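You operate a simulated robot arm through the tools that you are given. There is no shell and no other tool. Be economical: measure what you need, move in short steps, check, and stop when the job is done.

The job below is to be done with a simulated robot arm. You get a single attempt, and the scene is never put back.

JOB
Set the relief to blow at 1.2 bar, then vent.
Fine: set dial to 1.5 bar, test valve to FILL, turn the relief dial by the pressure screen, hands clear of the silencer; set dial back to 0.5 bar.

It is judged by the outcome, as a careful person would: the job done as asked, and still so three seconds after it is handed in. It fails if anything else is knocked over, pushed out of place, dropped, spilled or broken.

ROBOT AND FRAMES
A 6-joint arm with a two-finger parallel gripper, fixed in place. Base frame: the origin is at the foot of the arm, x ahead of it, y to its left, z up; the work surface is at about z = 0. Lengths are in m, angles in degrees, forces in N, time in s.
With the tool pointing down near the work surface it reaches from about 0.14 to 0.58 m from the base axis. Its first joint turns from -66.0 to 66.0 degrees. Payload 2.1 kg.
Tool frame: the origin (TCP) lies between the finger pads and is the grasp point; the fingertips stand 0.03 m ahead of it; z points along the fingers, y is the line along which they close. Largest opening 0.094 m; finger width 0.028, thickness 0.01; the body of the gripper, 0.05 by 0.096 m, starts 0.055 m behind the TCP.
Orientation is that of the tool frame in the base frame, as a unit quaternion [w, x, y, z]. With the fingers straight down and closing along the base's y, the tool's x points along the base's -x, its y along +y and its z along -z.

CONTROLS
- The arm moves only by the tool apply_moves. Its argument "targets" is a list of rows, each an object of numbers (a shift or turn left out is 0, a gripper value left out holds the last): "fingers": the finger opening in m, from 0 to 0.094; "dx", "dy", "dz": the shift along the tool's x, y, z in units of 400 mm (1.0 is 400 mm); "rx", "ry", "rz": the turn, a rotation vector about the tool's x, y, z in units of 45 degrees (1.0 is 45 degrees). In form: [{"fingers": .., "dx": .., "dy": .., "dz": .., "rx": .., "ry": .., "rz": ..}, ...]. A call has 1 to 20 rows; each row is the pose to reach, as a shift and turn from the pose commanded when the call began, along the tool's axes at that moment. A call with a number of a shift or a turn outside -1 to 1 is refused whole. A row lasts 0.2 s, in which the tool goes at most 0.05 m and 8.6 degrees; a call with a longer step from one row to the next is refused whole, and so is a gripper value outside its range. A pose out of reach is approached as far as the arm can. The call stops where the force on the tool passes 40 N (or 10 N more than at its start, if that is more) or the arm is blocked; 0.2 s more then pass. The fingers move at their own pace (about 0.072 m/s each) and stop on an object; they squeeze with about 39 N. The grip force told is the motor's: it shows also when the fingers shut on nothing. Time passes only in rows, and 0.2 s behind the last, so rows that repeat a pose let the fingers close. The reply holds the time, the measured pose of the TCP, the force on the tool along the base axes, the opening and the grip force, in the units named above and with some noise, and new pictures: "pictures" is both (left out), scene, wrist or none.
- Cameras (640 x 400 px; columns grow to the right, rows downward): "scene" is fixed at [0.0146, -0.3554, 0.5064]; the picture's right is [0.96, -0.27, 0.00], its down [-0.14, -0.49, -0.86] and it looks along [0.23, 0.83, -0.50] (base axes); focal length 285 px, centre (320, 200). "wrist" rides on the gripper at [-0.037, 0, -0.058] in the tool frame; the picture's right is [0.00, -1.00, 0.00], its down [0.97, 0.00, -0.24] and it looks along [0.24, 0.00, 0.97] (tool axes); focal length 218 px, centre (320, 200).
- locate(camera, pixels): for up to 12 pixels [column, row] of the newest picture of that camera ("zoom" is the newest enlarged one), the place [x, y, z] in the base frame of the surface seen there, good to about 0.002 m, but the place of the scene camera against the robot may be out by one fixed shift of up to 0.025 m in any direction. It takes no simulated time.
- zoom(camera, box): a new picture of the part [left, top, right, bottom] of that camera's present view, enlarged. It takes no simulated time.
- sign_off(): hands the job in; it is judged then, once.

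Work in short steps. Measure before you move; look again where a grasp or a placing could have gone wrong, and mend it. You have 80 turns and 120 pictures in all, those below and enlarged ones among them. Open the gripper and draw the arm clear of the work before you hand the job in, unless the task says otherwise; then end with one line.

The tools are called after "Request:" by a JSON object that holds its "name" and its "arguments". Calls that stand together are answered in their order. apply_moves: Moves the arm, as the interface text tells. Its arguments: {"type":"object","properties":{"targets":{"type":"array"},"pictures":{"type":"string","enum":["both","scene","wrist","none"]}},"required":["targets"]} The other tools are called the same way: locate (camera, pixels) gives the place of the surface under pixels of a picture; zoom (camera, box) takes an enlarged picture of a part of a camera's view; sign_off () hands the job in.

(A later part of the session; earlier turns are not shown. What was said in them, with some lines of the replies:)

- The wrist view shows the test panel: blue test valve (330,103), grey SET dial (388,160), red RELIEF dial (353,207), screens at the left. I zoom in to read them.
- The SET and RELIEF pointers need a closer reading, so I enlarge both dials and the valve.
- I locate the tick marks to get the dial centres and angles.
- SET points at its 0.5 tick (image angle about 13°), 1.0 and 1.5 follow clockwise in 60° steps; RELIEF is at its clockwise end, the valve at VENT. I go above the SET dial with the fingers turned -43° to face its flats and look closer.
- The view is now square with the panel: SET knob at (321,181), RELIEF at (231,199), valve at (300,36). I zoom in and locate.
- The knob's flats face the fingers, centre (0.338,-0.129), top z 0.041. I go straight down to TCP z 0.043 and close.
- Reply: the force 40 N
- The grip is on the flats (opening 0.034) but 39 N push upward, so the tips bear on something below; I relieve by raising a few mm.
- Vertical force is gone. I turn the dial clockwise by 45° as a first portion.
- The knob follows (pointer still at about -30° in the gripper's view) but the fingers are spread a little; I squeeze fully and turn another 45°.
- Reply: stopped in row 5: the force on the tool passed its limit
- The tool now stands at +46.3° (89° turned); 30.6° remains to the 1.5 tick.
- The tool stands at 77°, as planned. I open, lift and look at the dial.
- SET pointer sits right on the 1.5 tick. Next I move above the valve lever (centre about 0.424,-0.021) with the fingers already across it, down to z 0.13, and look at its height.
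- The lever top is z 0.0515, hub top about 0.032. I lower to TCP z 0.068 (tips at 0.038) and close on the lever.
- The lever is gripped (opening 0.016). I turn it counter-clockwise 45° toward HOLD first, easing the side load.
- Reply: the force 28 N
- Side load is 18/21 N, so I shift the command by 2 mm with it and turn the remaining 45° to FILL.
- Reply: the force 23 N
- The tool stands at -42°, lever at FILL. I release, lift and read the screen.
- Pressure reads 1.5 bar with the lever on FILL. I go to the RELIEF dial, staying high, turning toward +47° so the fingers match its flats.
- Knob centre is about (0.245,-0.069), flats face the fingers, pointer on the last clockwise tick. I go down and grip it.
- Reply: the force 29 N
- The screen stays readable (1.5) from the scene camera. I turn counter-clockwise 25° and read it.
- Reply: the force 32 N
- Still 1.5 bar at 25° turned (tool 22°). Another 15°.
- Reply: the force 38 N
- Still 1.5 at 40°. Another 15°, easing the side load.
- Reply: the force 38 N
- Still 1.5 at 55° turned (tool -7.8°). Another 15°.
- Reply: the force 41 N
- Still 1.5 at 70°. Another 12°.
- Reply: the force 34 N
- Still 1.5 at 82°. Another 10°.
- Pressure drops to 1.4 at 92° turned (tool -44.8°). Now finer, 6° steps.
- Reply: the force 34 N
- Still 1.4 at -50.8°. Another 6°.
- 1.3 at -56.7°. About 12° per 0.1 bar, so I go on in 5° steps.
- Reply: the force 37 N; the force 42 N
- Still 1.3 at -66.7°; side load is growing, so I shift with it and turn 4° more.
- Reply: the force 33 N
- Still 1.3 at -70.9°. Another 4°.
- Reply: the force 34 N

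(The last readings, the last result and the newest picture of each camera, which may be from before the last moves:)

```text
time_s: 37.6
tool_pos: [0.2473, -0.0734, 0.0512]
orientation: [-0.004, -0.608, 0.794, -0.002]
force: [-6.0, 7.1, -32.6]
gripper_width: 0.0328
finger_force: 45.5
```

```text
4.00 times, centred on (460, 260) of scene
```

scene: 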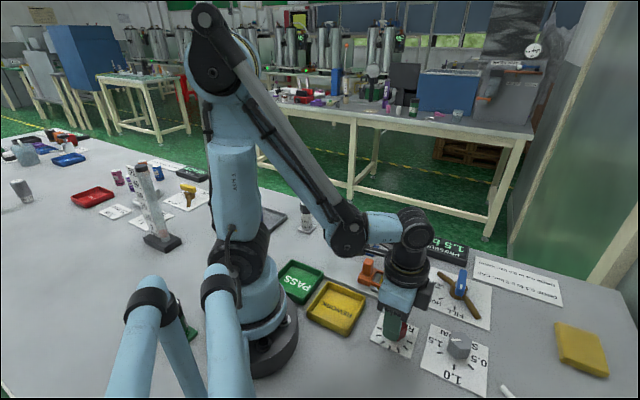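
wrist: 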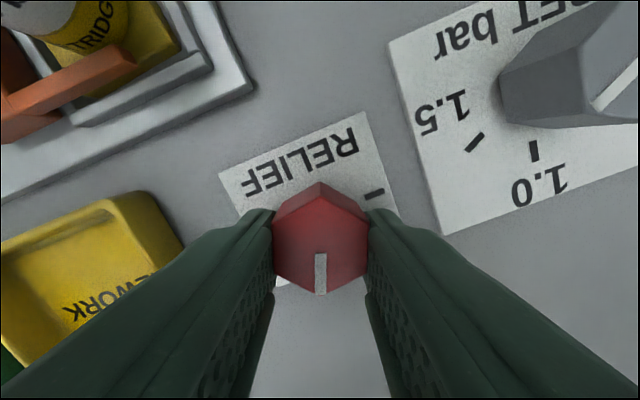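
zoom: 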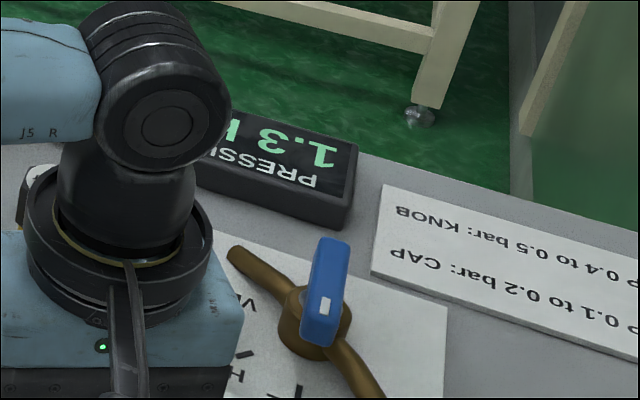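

Still 1.3 at -74.9°. I check that the knob still follows while turning 4° more.

Request:
{"name": "apply_moves", "arguments": {"targets": [{"dz": 0.001, "rz": -0.09}, {"dz": 0.001, "rz": -0.09}, {"dz": 0.001, "rz": -0.09}, {"dz": 0.001, "rz": -0.09}], "pictures": "wrist"}}

Request:
{"name": "zoom", "arguments": {"camera": "scene", "box": [380, 210, 540, 310]}}

```text
time_s: 38.6
tool_pos: [0.2471, -0.0728, 0.05]
orientation: [-0.003, -0.636, 0.772, -0.003]
force: [-14.8, 6.9, 33.3]
gripper_width: 0.0325
finger_force: 45.0
```

wrist: 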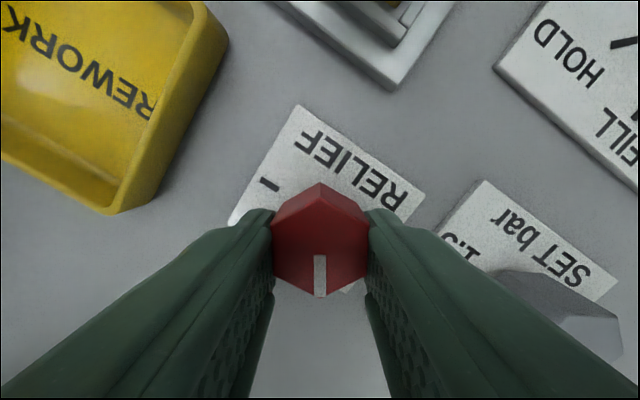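

```text
4.00 times, centred on (460, 260) of scene
```

zoom: 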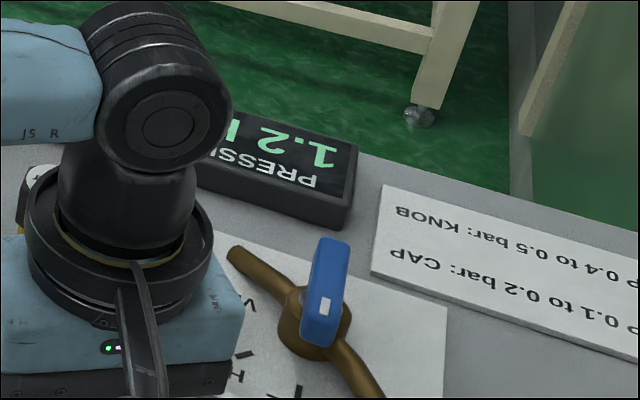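

1.2 just appeared at -79° (edge near -77°); with about 20° per 0.1 bar the middle lies near -87°, so I turn 8° more and wait a little.

Request:
{"name": "apply_moves", "arguments": {"targets": [{"dz": -0.001, "rz": -0.06}, {"dz": -0.001, "rz": -0.12}, {"dz": -0.001, "rz": -0.18}, {"dz": -0.001, "rz": -0.18}, {"dz": -0.001, "rz": -0.18}, {"dz": -0.001, "rz": -0.18}, {"dz": -0.001, "rz": -0.18}, {"dz": -0.001, "rz": -0.18}], "pictures": "none"}}

Request:
{"name": "zoom", "arguments": {"camera": "scene", "box": [380, 210, 540, 310]}}

```text
time_s: 40.4
tool_pos: [0.2472, -0.0741, 0.0508]
orientation: [-0.003, -0.688, 0.726, -0.003]
force: [-5.6, 4.4, -31.9]
gripper_width: 0.0329
finger_force: 44.1
```

```text
4.00 times, centred on (460, 260) of scene
```

zoom: 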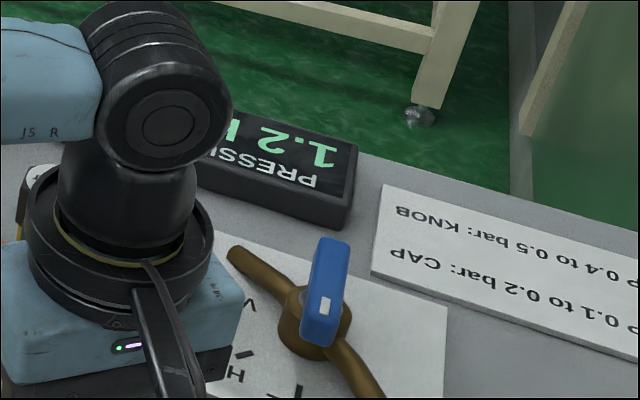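

1.2 bar stays at -86.9°, mid-band. I open, lift off and confirm the reading with the whole screen in view.

Request:
{"name": "apply_moves", "arguments": {"targets": [{"fingers": 0.06}, {"fingers": 0.06}, {"dz": -0.1}, {"dz": -0.2}, {"dz": -0.3}, {"dz": -0.4, "rz": 0.17}, {"dz": -0.4, "rz": 0.34}, {"dz": -0.4, "rz": 0.51}, {"dz": -0.4, "rz": 0.68}, {"dz": -0.4, "rz": 0.84}, {"dz": -0.4, "rz": 0.975}], "pictures": "wrist"}}

Request:
{"name": "zoom", "arguments": {"camera": "scene", "box": [380, 210, 540, 310]}}

Request:
{"name": "zoom", "arguments": {"camera": "wrist", "box": [260, 130, 420, 230]}}

```text
time_s: 42.8
tool_pos: [0.2484, -0.073, 0.2111]
orientation: [-0.002, -0.367, 0.93, -0.005]
force: [0.5, 0.4, 0.9]
gripper_width: 0.06
finger_force: 0.1
```

wrist: 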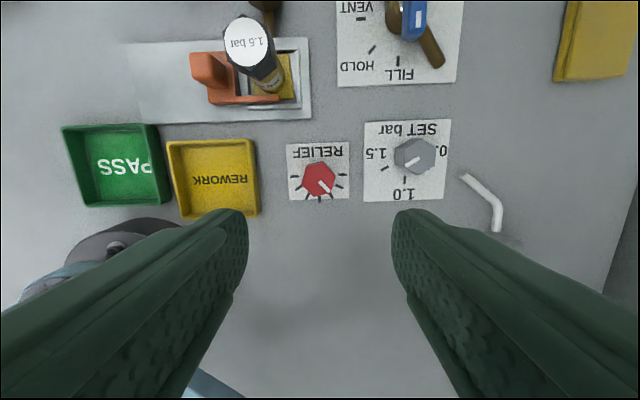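

```text
4.00 times, centred on (460, 260) of scene
```

zoom: 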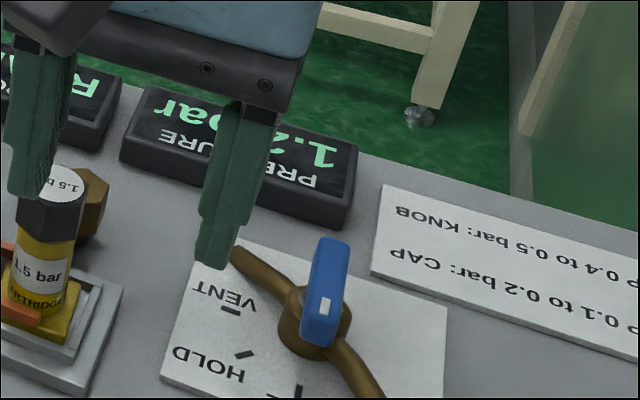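

```text
4.00 times, centred on (340, 180) of wrist
```

zoom: 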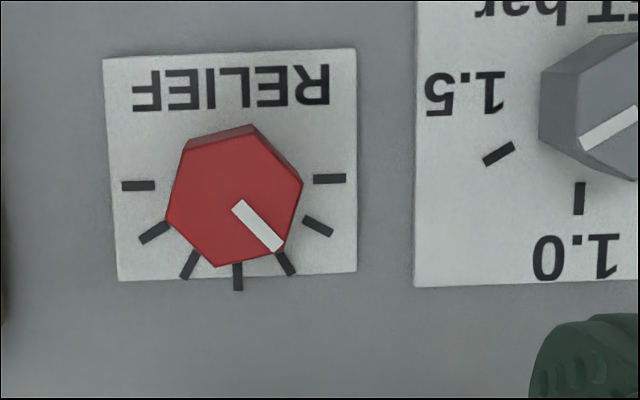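

Still 1.2 and the relief pointer untouched. Now to the lever at -43°, first to z 0.13 with a look.

Request:
{"name": "apply_moves", "arguments": {"targets": [{"dx": -0.083, "dy": -0.041}, {"dx": -0.166, "dy": -0.082}, {"dx": -0.249, "dy": -0.123}, {"dx": -0.332, "dy": -0.164}, {"dx": -0.414, "dy": -0.205}, {"dx": -0.414, "dy": -0.205, "dz": 0.1}, {"dx": -0.414, "dy": -0.205, "dz": 0.2}]}}

Request:
{"name": "zoom", "arguments": {"camera": "scene", "box": [380, 210, 540, 310]}}

Request:
{"name": "locate", "arguments": {"camera": "wrist", "pixels": [[320, 180], [320, 200], [320, 220], [320, 240], [310, 200], [330, 200]]}}

```text
time_s: 44.4
tool_pos: [0.4225, -0.0193, 0.1299]
orientation: [-0.002, -0.367, 0.93, -0.005]
force: [0.4, -0.9, 0.8]
gripper_width: 0.06
finger_force: 0.0
```

scene: 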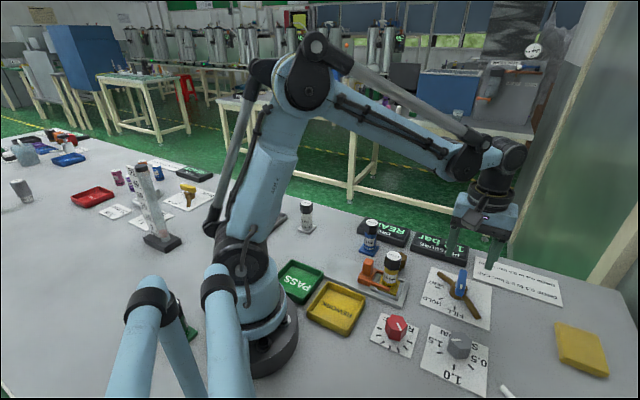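
wrist: 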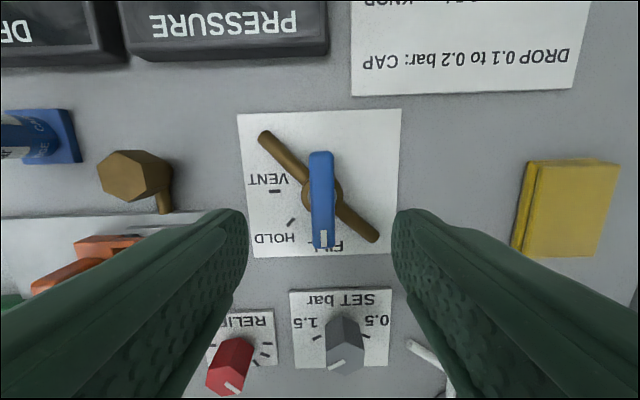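

```text
4.00 times, centred on (460, 260) of scene
```

zoom: 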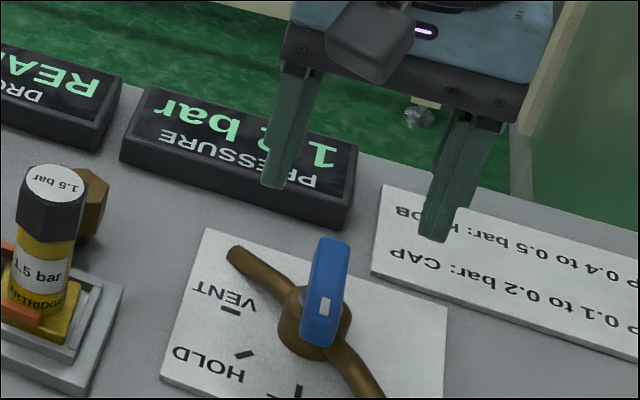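

```text
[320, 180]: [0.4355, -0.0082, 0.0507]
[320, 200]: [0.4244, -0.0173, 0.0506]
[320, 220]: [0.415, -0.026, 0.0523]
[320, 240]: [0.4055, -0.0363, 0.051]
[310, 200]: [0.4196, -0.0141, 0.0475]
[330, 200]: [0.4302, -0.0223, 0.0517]
```

Screen still 1.2. The lever is centred near (0.4255,-0.0195); I descend 61 mm with a 3 mm correction and grip.

Request:
{"name": "apply_moves", "arguments": {"targets": [{"dx": -0.005, "dy": -0.005, "dz": 0.07}, {"dx": -0.005, "dy": -0.005, "dz": 0.13}, {"dx": -0.005, "dy": -0.005, "dz": 0.153}, {"fingers": 0, "dx": -0.005, "dy": -0.005, "dz": 0.153}, {"dx": -0.005, "dy": -0.005, "dz": 0.153}, {"dx": -0.005, "dy": -0.005, "dz": 0.153}], "pictures": "none"}}

Request:
{"name": "apply_moves", "arguments": {"targets": [{"rz": 0.17}, {"rz": 0.34}, {"rz": 0.51}, {"rz": 0.68}, {"rz": 0.84}, {"rz": 1.0}], "pictures": "wrist"}}

```text
time_s: 45.8
tool_pos: [0.4258, -0.0189, 0.0683]
orientation: [-0.002, -0.367, 0.93, -0.004]
force: [0.1, 1.0, -9.4]
gripper_width: 0.016
finger_force: 44.7
```

```text
time_s: 47.2
tool_pos: [0.4267, -0.0197, 0.0684]
orientation: [0.0, 0.019, 1.0, -0.006]
force: [-0.1, -5.0, -16.0]
gripper_width: 0.0159
finger_force: 45.1
```

wrist: 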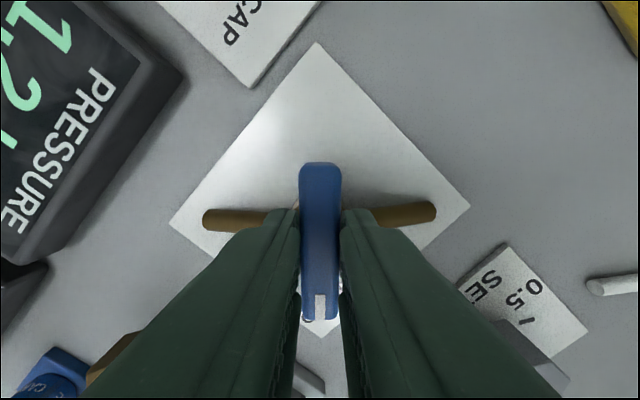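

At HOLD the screen still holds 1.2; loads are low. I turn the remaining 45° to VENT.

Request:
{"name": "apply_moves", "arguments": {"targets": [{"rz": 0.17}, {"rz": 0.34}, {"rz": 0.51}, {"rz": 0.68}, {"rz": 0.84}, {"rz": 1.0}], "pictures": "wrist"}}

```text
time_s: 48.6
tool_pos: [0.4259, -0.0227, 0.0698]
orientation: [0.003, 0.399, 0.917, -0.008]
force: [-8.3, -28.6, 3.5]
gripper_width: 0.0162
finger_force: 45.3
```

wrist: 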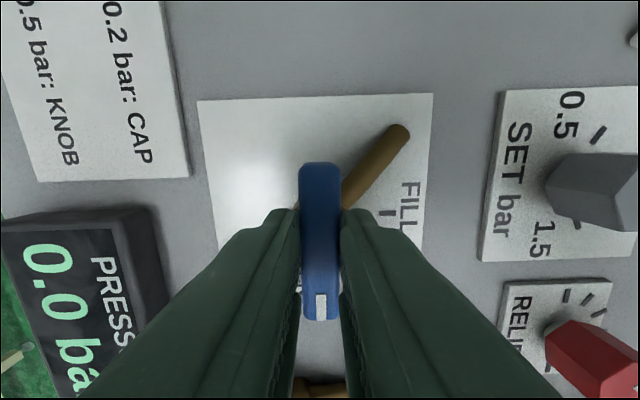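

Vented: 0.0 bar. I release, lift, and go over the SET dial turning to +77°.

Request:
{"name": "apply_moves", "arguments": {"targets": [{"fingers": 0.06}, {"fingers": 0.06}, {"dz": -0.1}, {"dz": -0.2}, {"dz": -0.28}, {"dx": -0.01, "dy": -0.09, "dz": -0.28, "rz": 0.16}, {"dx": -0.02, "dy": -0.18, "dz": -0.28, "rz": 0.32}, {"dx": -0.03, "dy": -0.27, "dz": -0.28, "rz": 0.48}, {"dx": -0.042, "dy": -0.347, "dz": -0.28, "rz": 0.667}]}}

Request:
{"name": "zoom", "arguments": {"camera": "wrist", "box": [240, 130, 400, 230]}}

Request:
{"name": "locate", "arguments": {"camera": "wrist", "pixels": [[320, 180], [320, 190], [315, 185], [325, 185]]}}

```text
time_s: 50.6
tool_pos: [0.3375, -0.1261, 0.1819]
orientation: [0.003, 0.623, 0.782, -0.004]
force: [-0.5, -0.3, 0.2]
gripper_width: 0.0598
finger_force: 0.2
```

scene: 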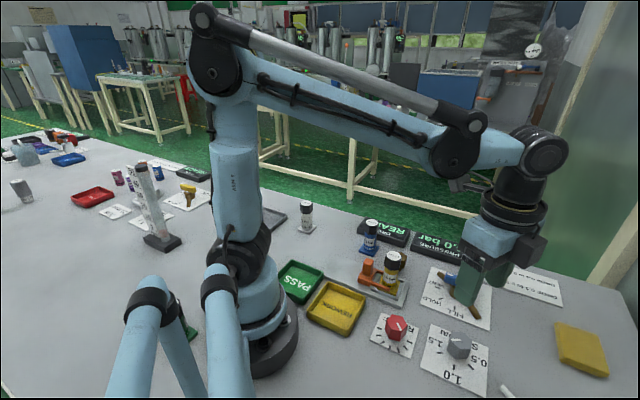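
wrist: 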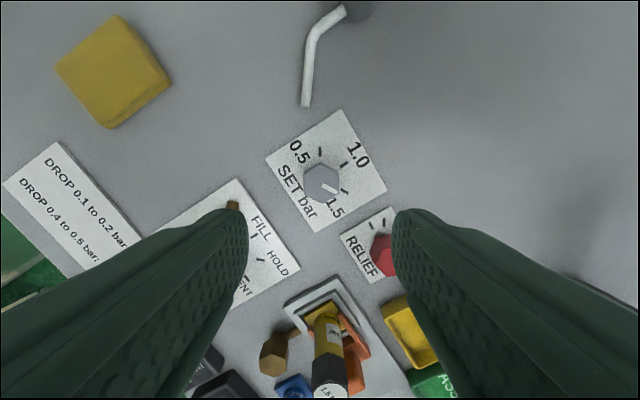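

```text
4.00 times, centred on (320, 180) of wrist
```

zoom: 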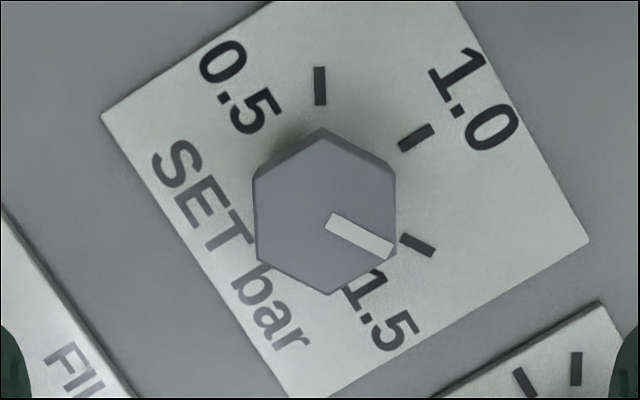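

```text
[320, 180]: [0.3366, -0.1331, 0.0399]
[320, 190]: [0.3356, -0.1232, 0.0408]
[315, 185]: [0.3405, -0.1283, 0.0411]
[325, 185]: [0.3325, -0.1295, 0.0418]
```

Knob centre about (0.336,-0.130), flats aligned. I descend and grip.

Request:
{"name": "apply_moves", "arguments": {"targets": [{"dx": -0.009, "dy": -0.006, "dz": 0.1}, {"dx": -0.009, "dy": -0.006, "dz": 0.2}, {"dx": -0.009, "dy": -0.006, "dz": 0.29}, {"dx": -0.009, "dy": -0.006, "dz": 0.327}, {"fingers": 0, "dx": -0.009, "dy": -0.006, "dz": 0.327}, {"dx": -0.009, "dy": -0.006, "dz": 0.327}, {"dx": -0.009, "dy": -0.006, "dz": 0.327}], "pictures": "none"}}

Request:
{"name": "apply_moves", "arguments": {"targets": [{"rz": -0.17}, {"rz": -0.34}, {"rz": -0.51}, {"rz": -0.68}, {"rz": -0.84}, {"rz": -1.0}], "pictures": "wrist"}}

```text
time_s: 52.2
tool_pos: [0.3361, -0.1325, 0.0509]
orientation: [0.003, 0.622, 0.783, -0.003]
force: [8.2, -0.6, -21.5]
gripper_width: 0.0329
finger_force: 44.9
```

```text
time_s: 53.6
tool_pos: [0.3373, -0.1312, 0.0519]
orientation: [0.006, 0.273, 0.962, -0.004]
force: [19.7, 1.5, 16.7]
gripper_width: 0.0326
finger_force: 44.8
```

wrist: 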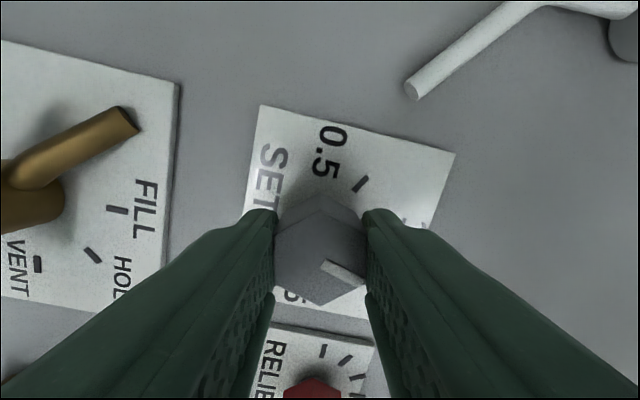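

Now at 31.7°, knob following. 45° more.

Request:
{"name": "apply_moves", "arguments": {"targets": [{"rz": -0.17}, {"rz": -0.34}, {"rz": -0.51}, {"rz": -0.68}, {"rz": -0.84}, {"rz": -1.0}], "pictures": "none"}}

```text
time_s: 55.0
tool_pos: [0.3376, -0.13, 0.051]
orientation: [0.004, -0.115, 0.993, -0.003]
force: [26.8, 10.7, -3.8]
gripper_width: 0.0328
finger_force: 44.3
```

At -13.2°; the last 30° with a small shift to relieve the 27 N side load.

Request:
{"name": "apply_moves", "arguments": {"targets": [{"dx": -0.005}, {"dx": -0.005, "rz": -0.17}, {"dx": -0.005, "rz": -0.34}, {"dx": -0.005, "rz": -0.51}, {"dx": -0.005, "rz": -0.66}, {"dx": -0.005, "rz": -0.66}], "pictures": "wrist"}}

```text
time_s: 56.4
tool_pos: [0.3369, -0.1292, 0.0517]
orientation: [-0.002, -0.365, 0.931, -0.003]
force: [-5.4, 10.9, -3.0]
gripper_width: 0.0325
finger_force: 45.5
```

wrist: 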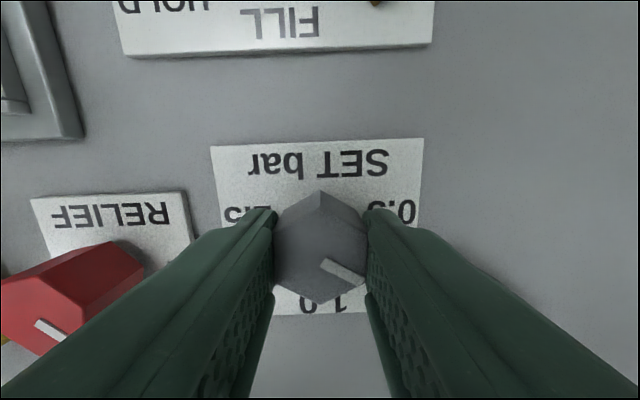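

The tool is back at -43°. I release, lift well clear and check all the settings.

Request:
{"name": "apply_moves", "arguments": {"targets": [{"fingers": 0.06}, {"fingers": 0.06}, {"dz": -0.1}, {"dz": -0.2}, {"dz": -0.3}, {"dz": -0.4}, {"dz": -0.5}, {"dz": -0.6}]}}

Request:
{"name": "zoom", "arguments": {"camera": "wrist", "box": [220, 60, 412, 240]}}

Request:
{"name": "zoom", "arguments": {"camera": "scene", "box": [350, 200, 550, 390]}}

```text
time_s: 58.2
tool_pos: [0.3367, -0.1284, 0.2933]
orientation: [-0.002, -0.365, 0.931, -0.005]
force: [0.0, -0.3, -0.2]
gripper_width: 0.06
finger_force: 0.0
```

scene: 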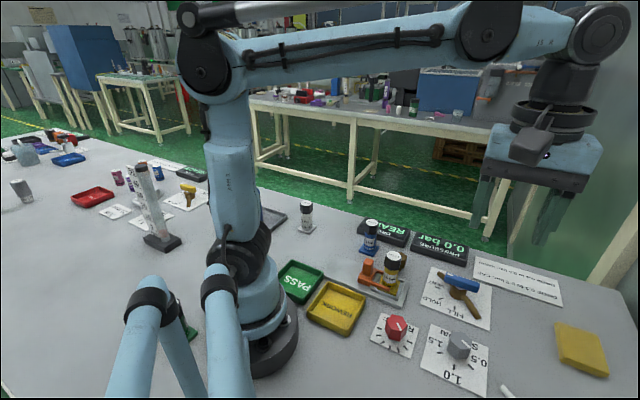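
wrist: 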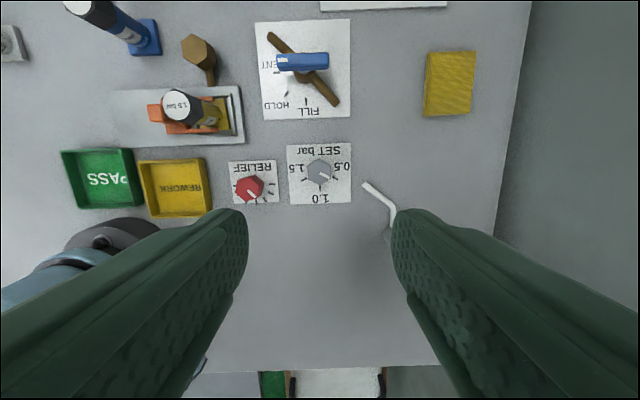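

```text
2.22 times, centred on (316, 150) of wrist
```

zoom: 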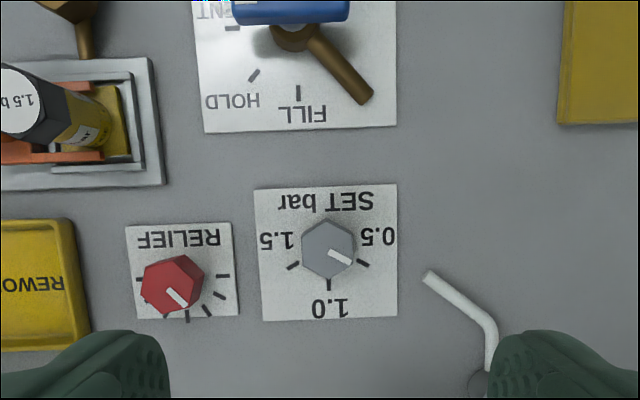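

```text
2.11 times, centred on (450, 295) of scene
```

zoom: 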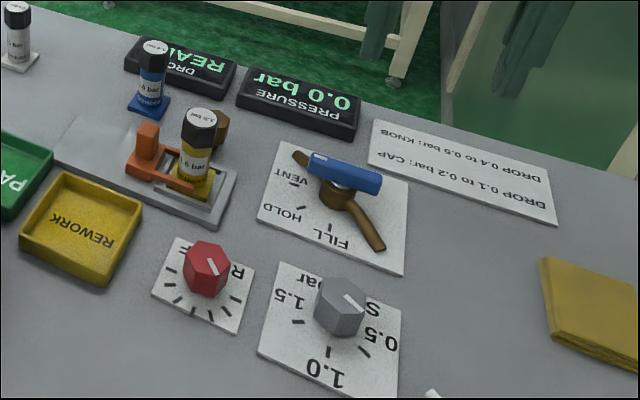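

SET is at 0.5, the lever is at VENT, the screen reads 0.0 bar, RELIEF is where I left it and the arm is clear. I hand in.

Request:
{"name": "sign_off", "arguments": {}}

```text
The job is handed in.
```

The relief now blows at 1.2 bar by the pressure screen; the valve is back at VENT with 0.0 bar showing, and the SET dial is back at 0.5 bar.
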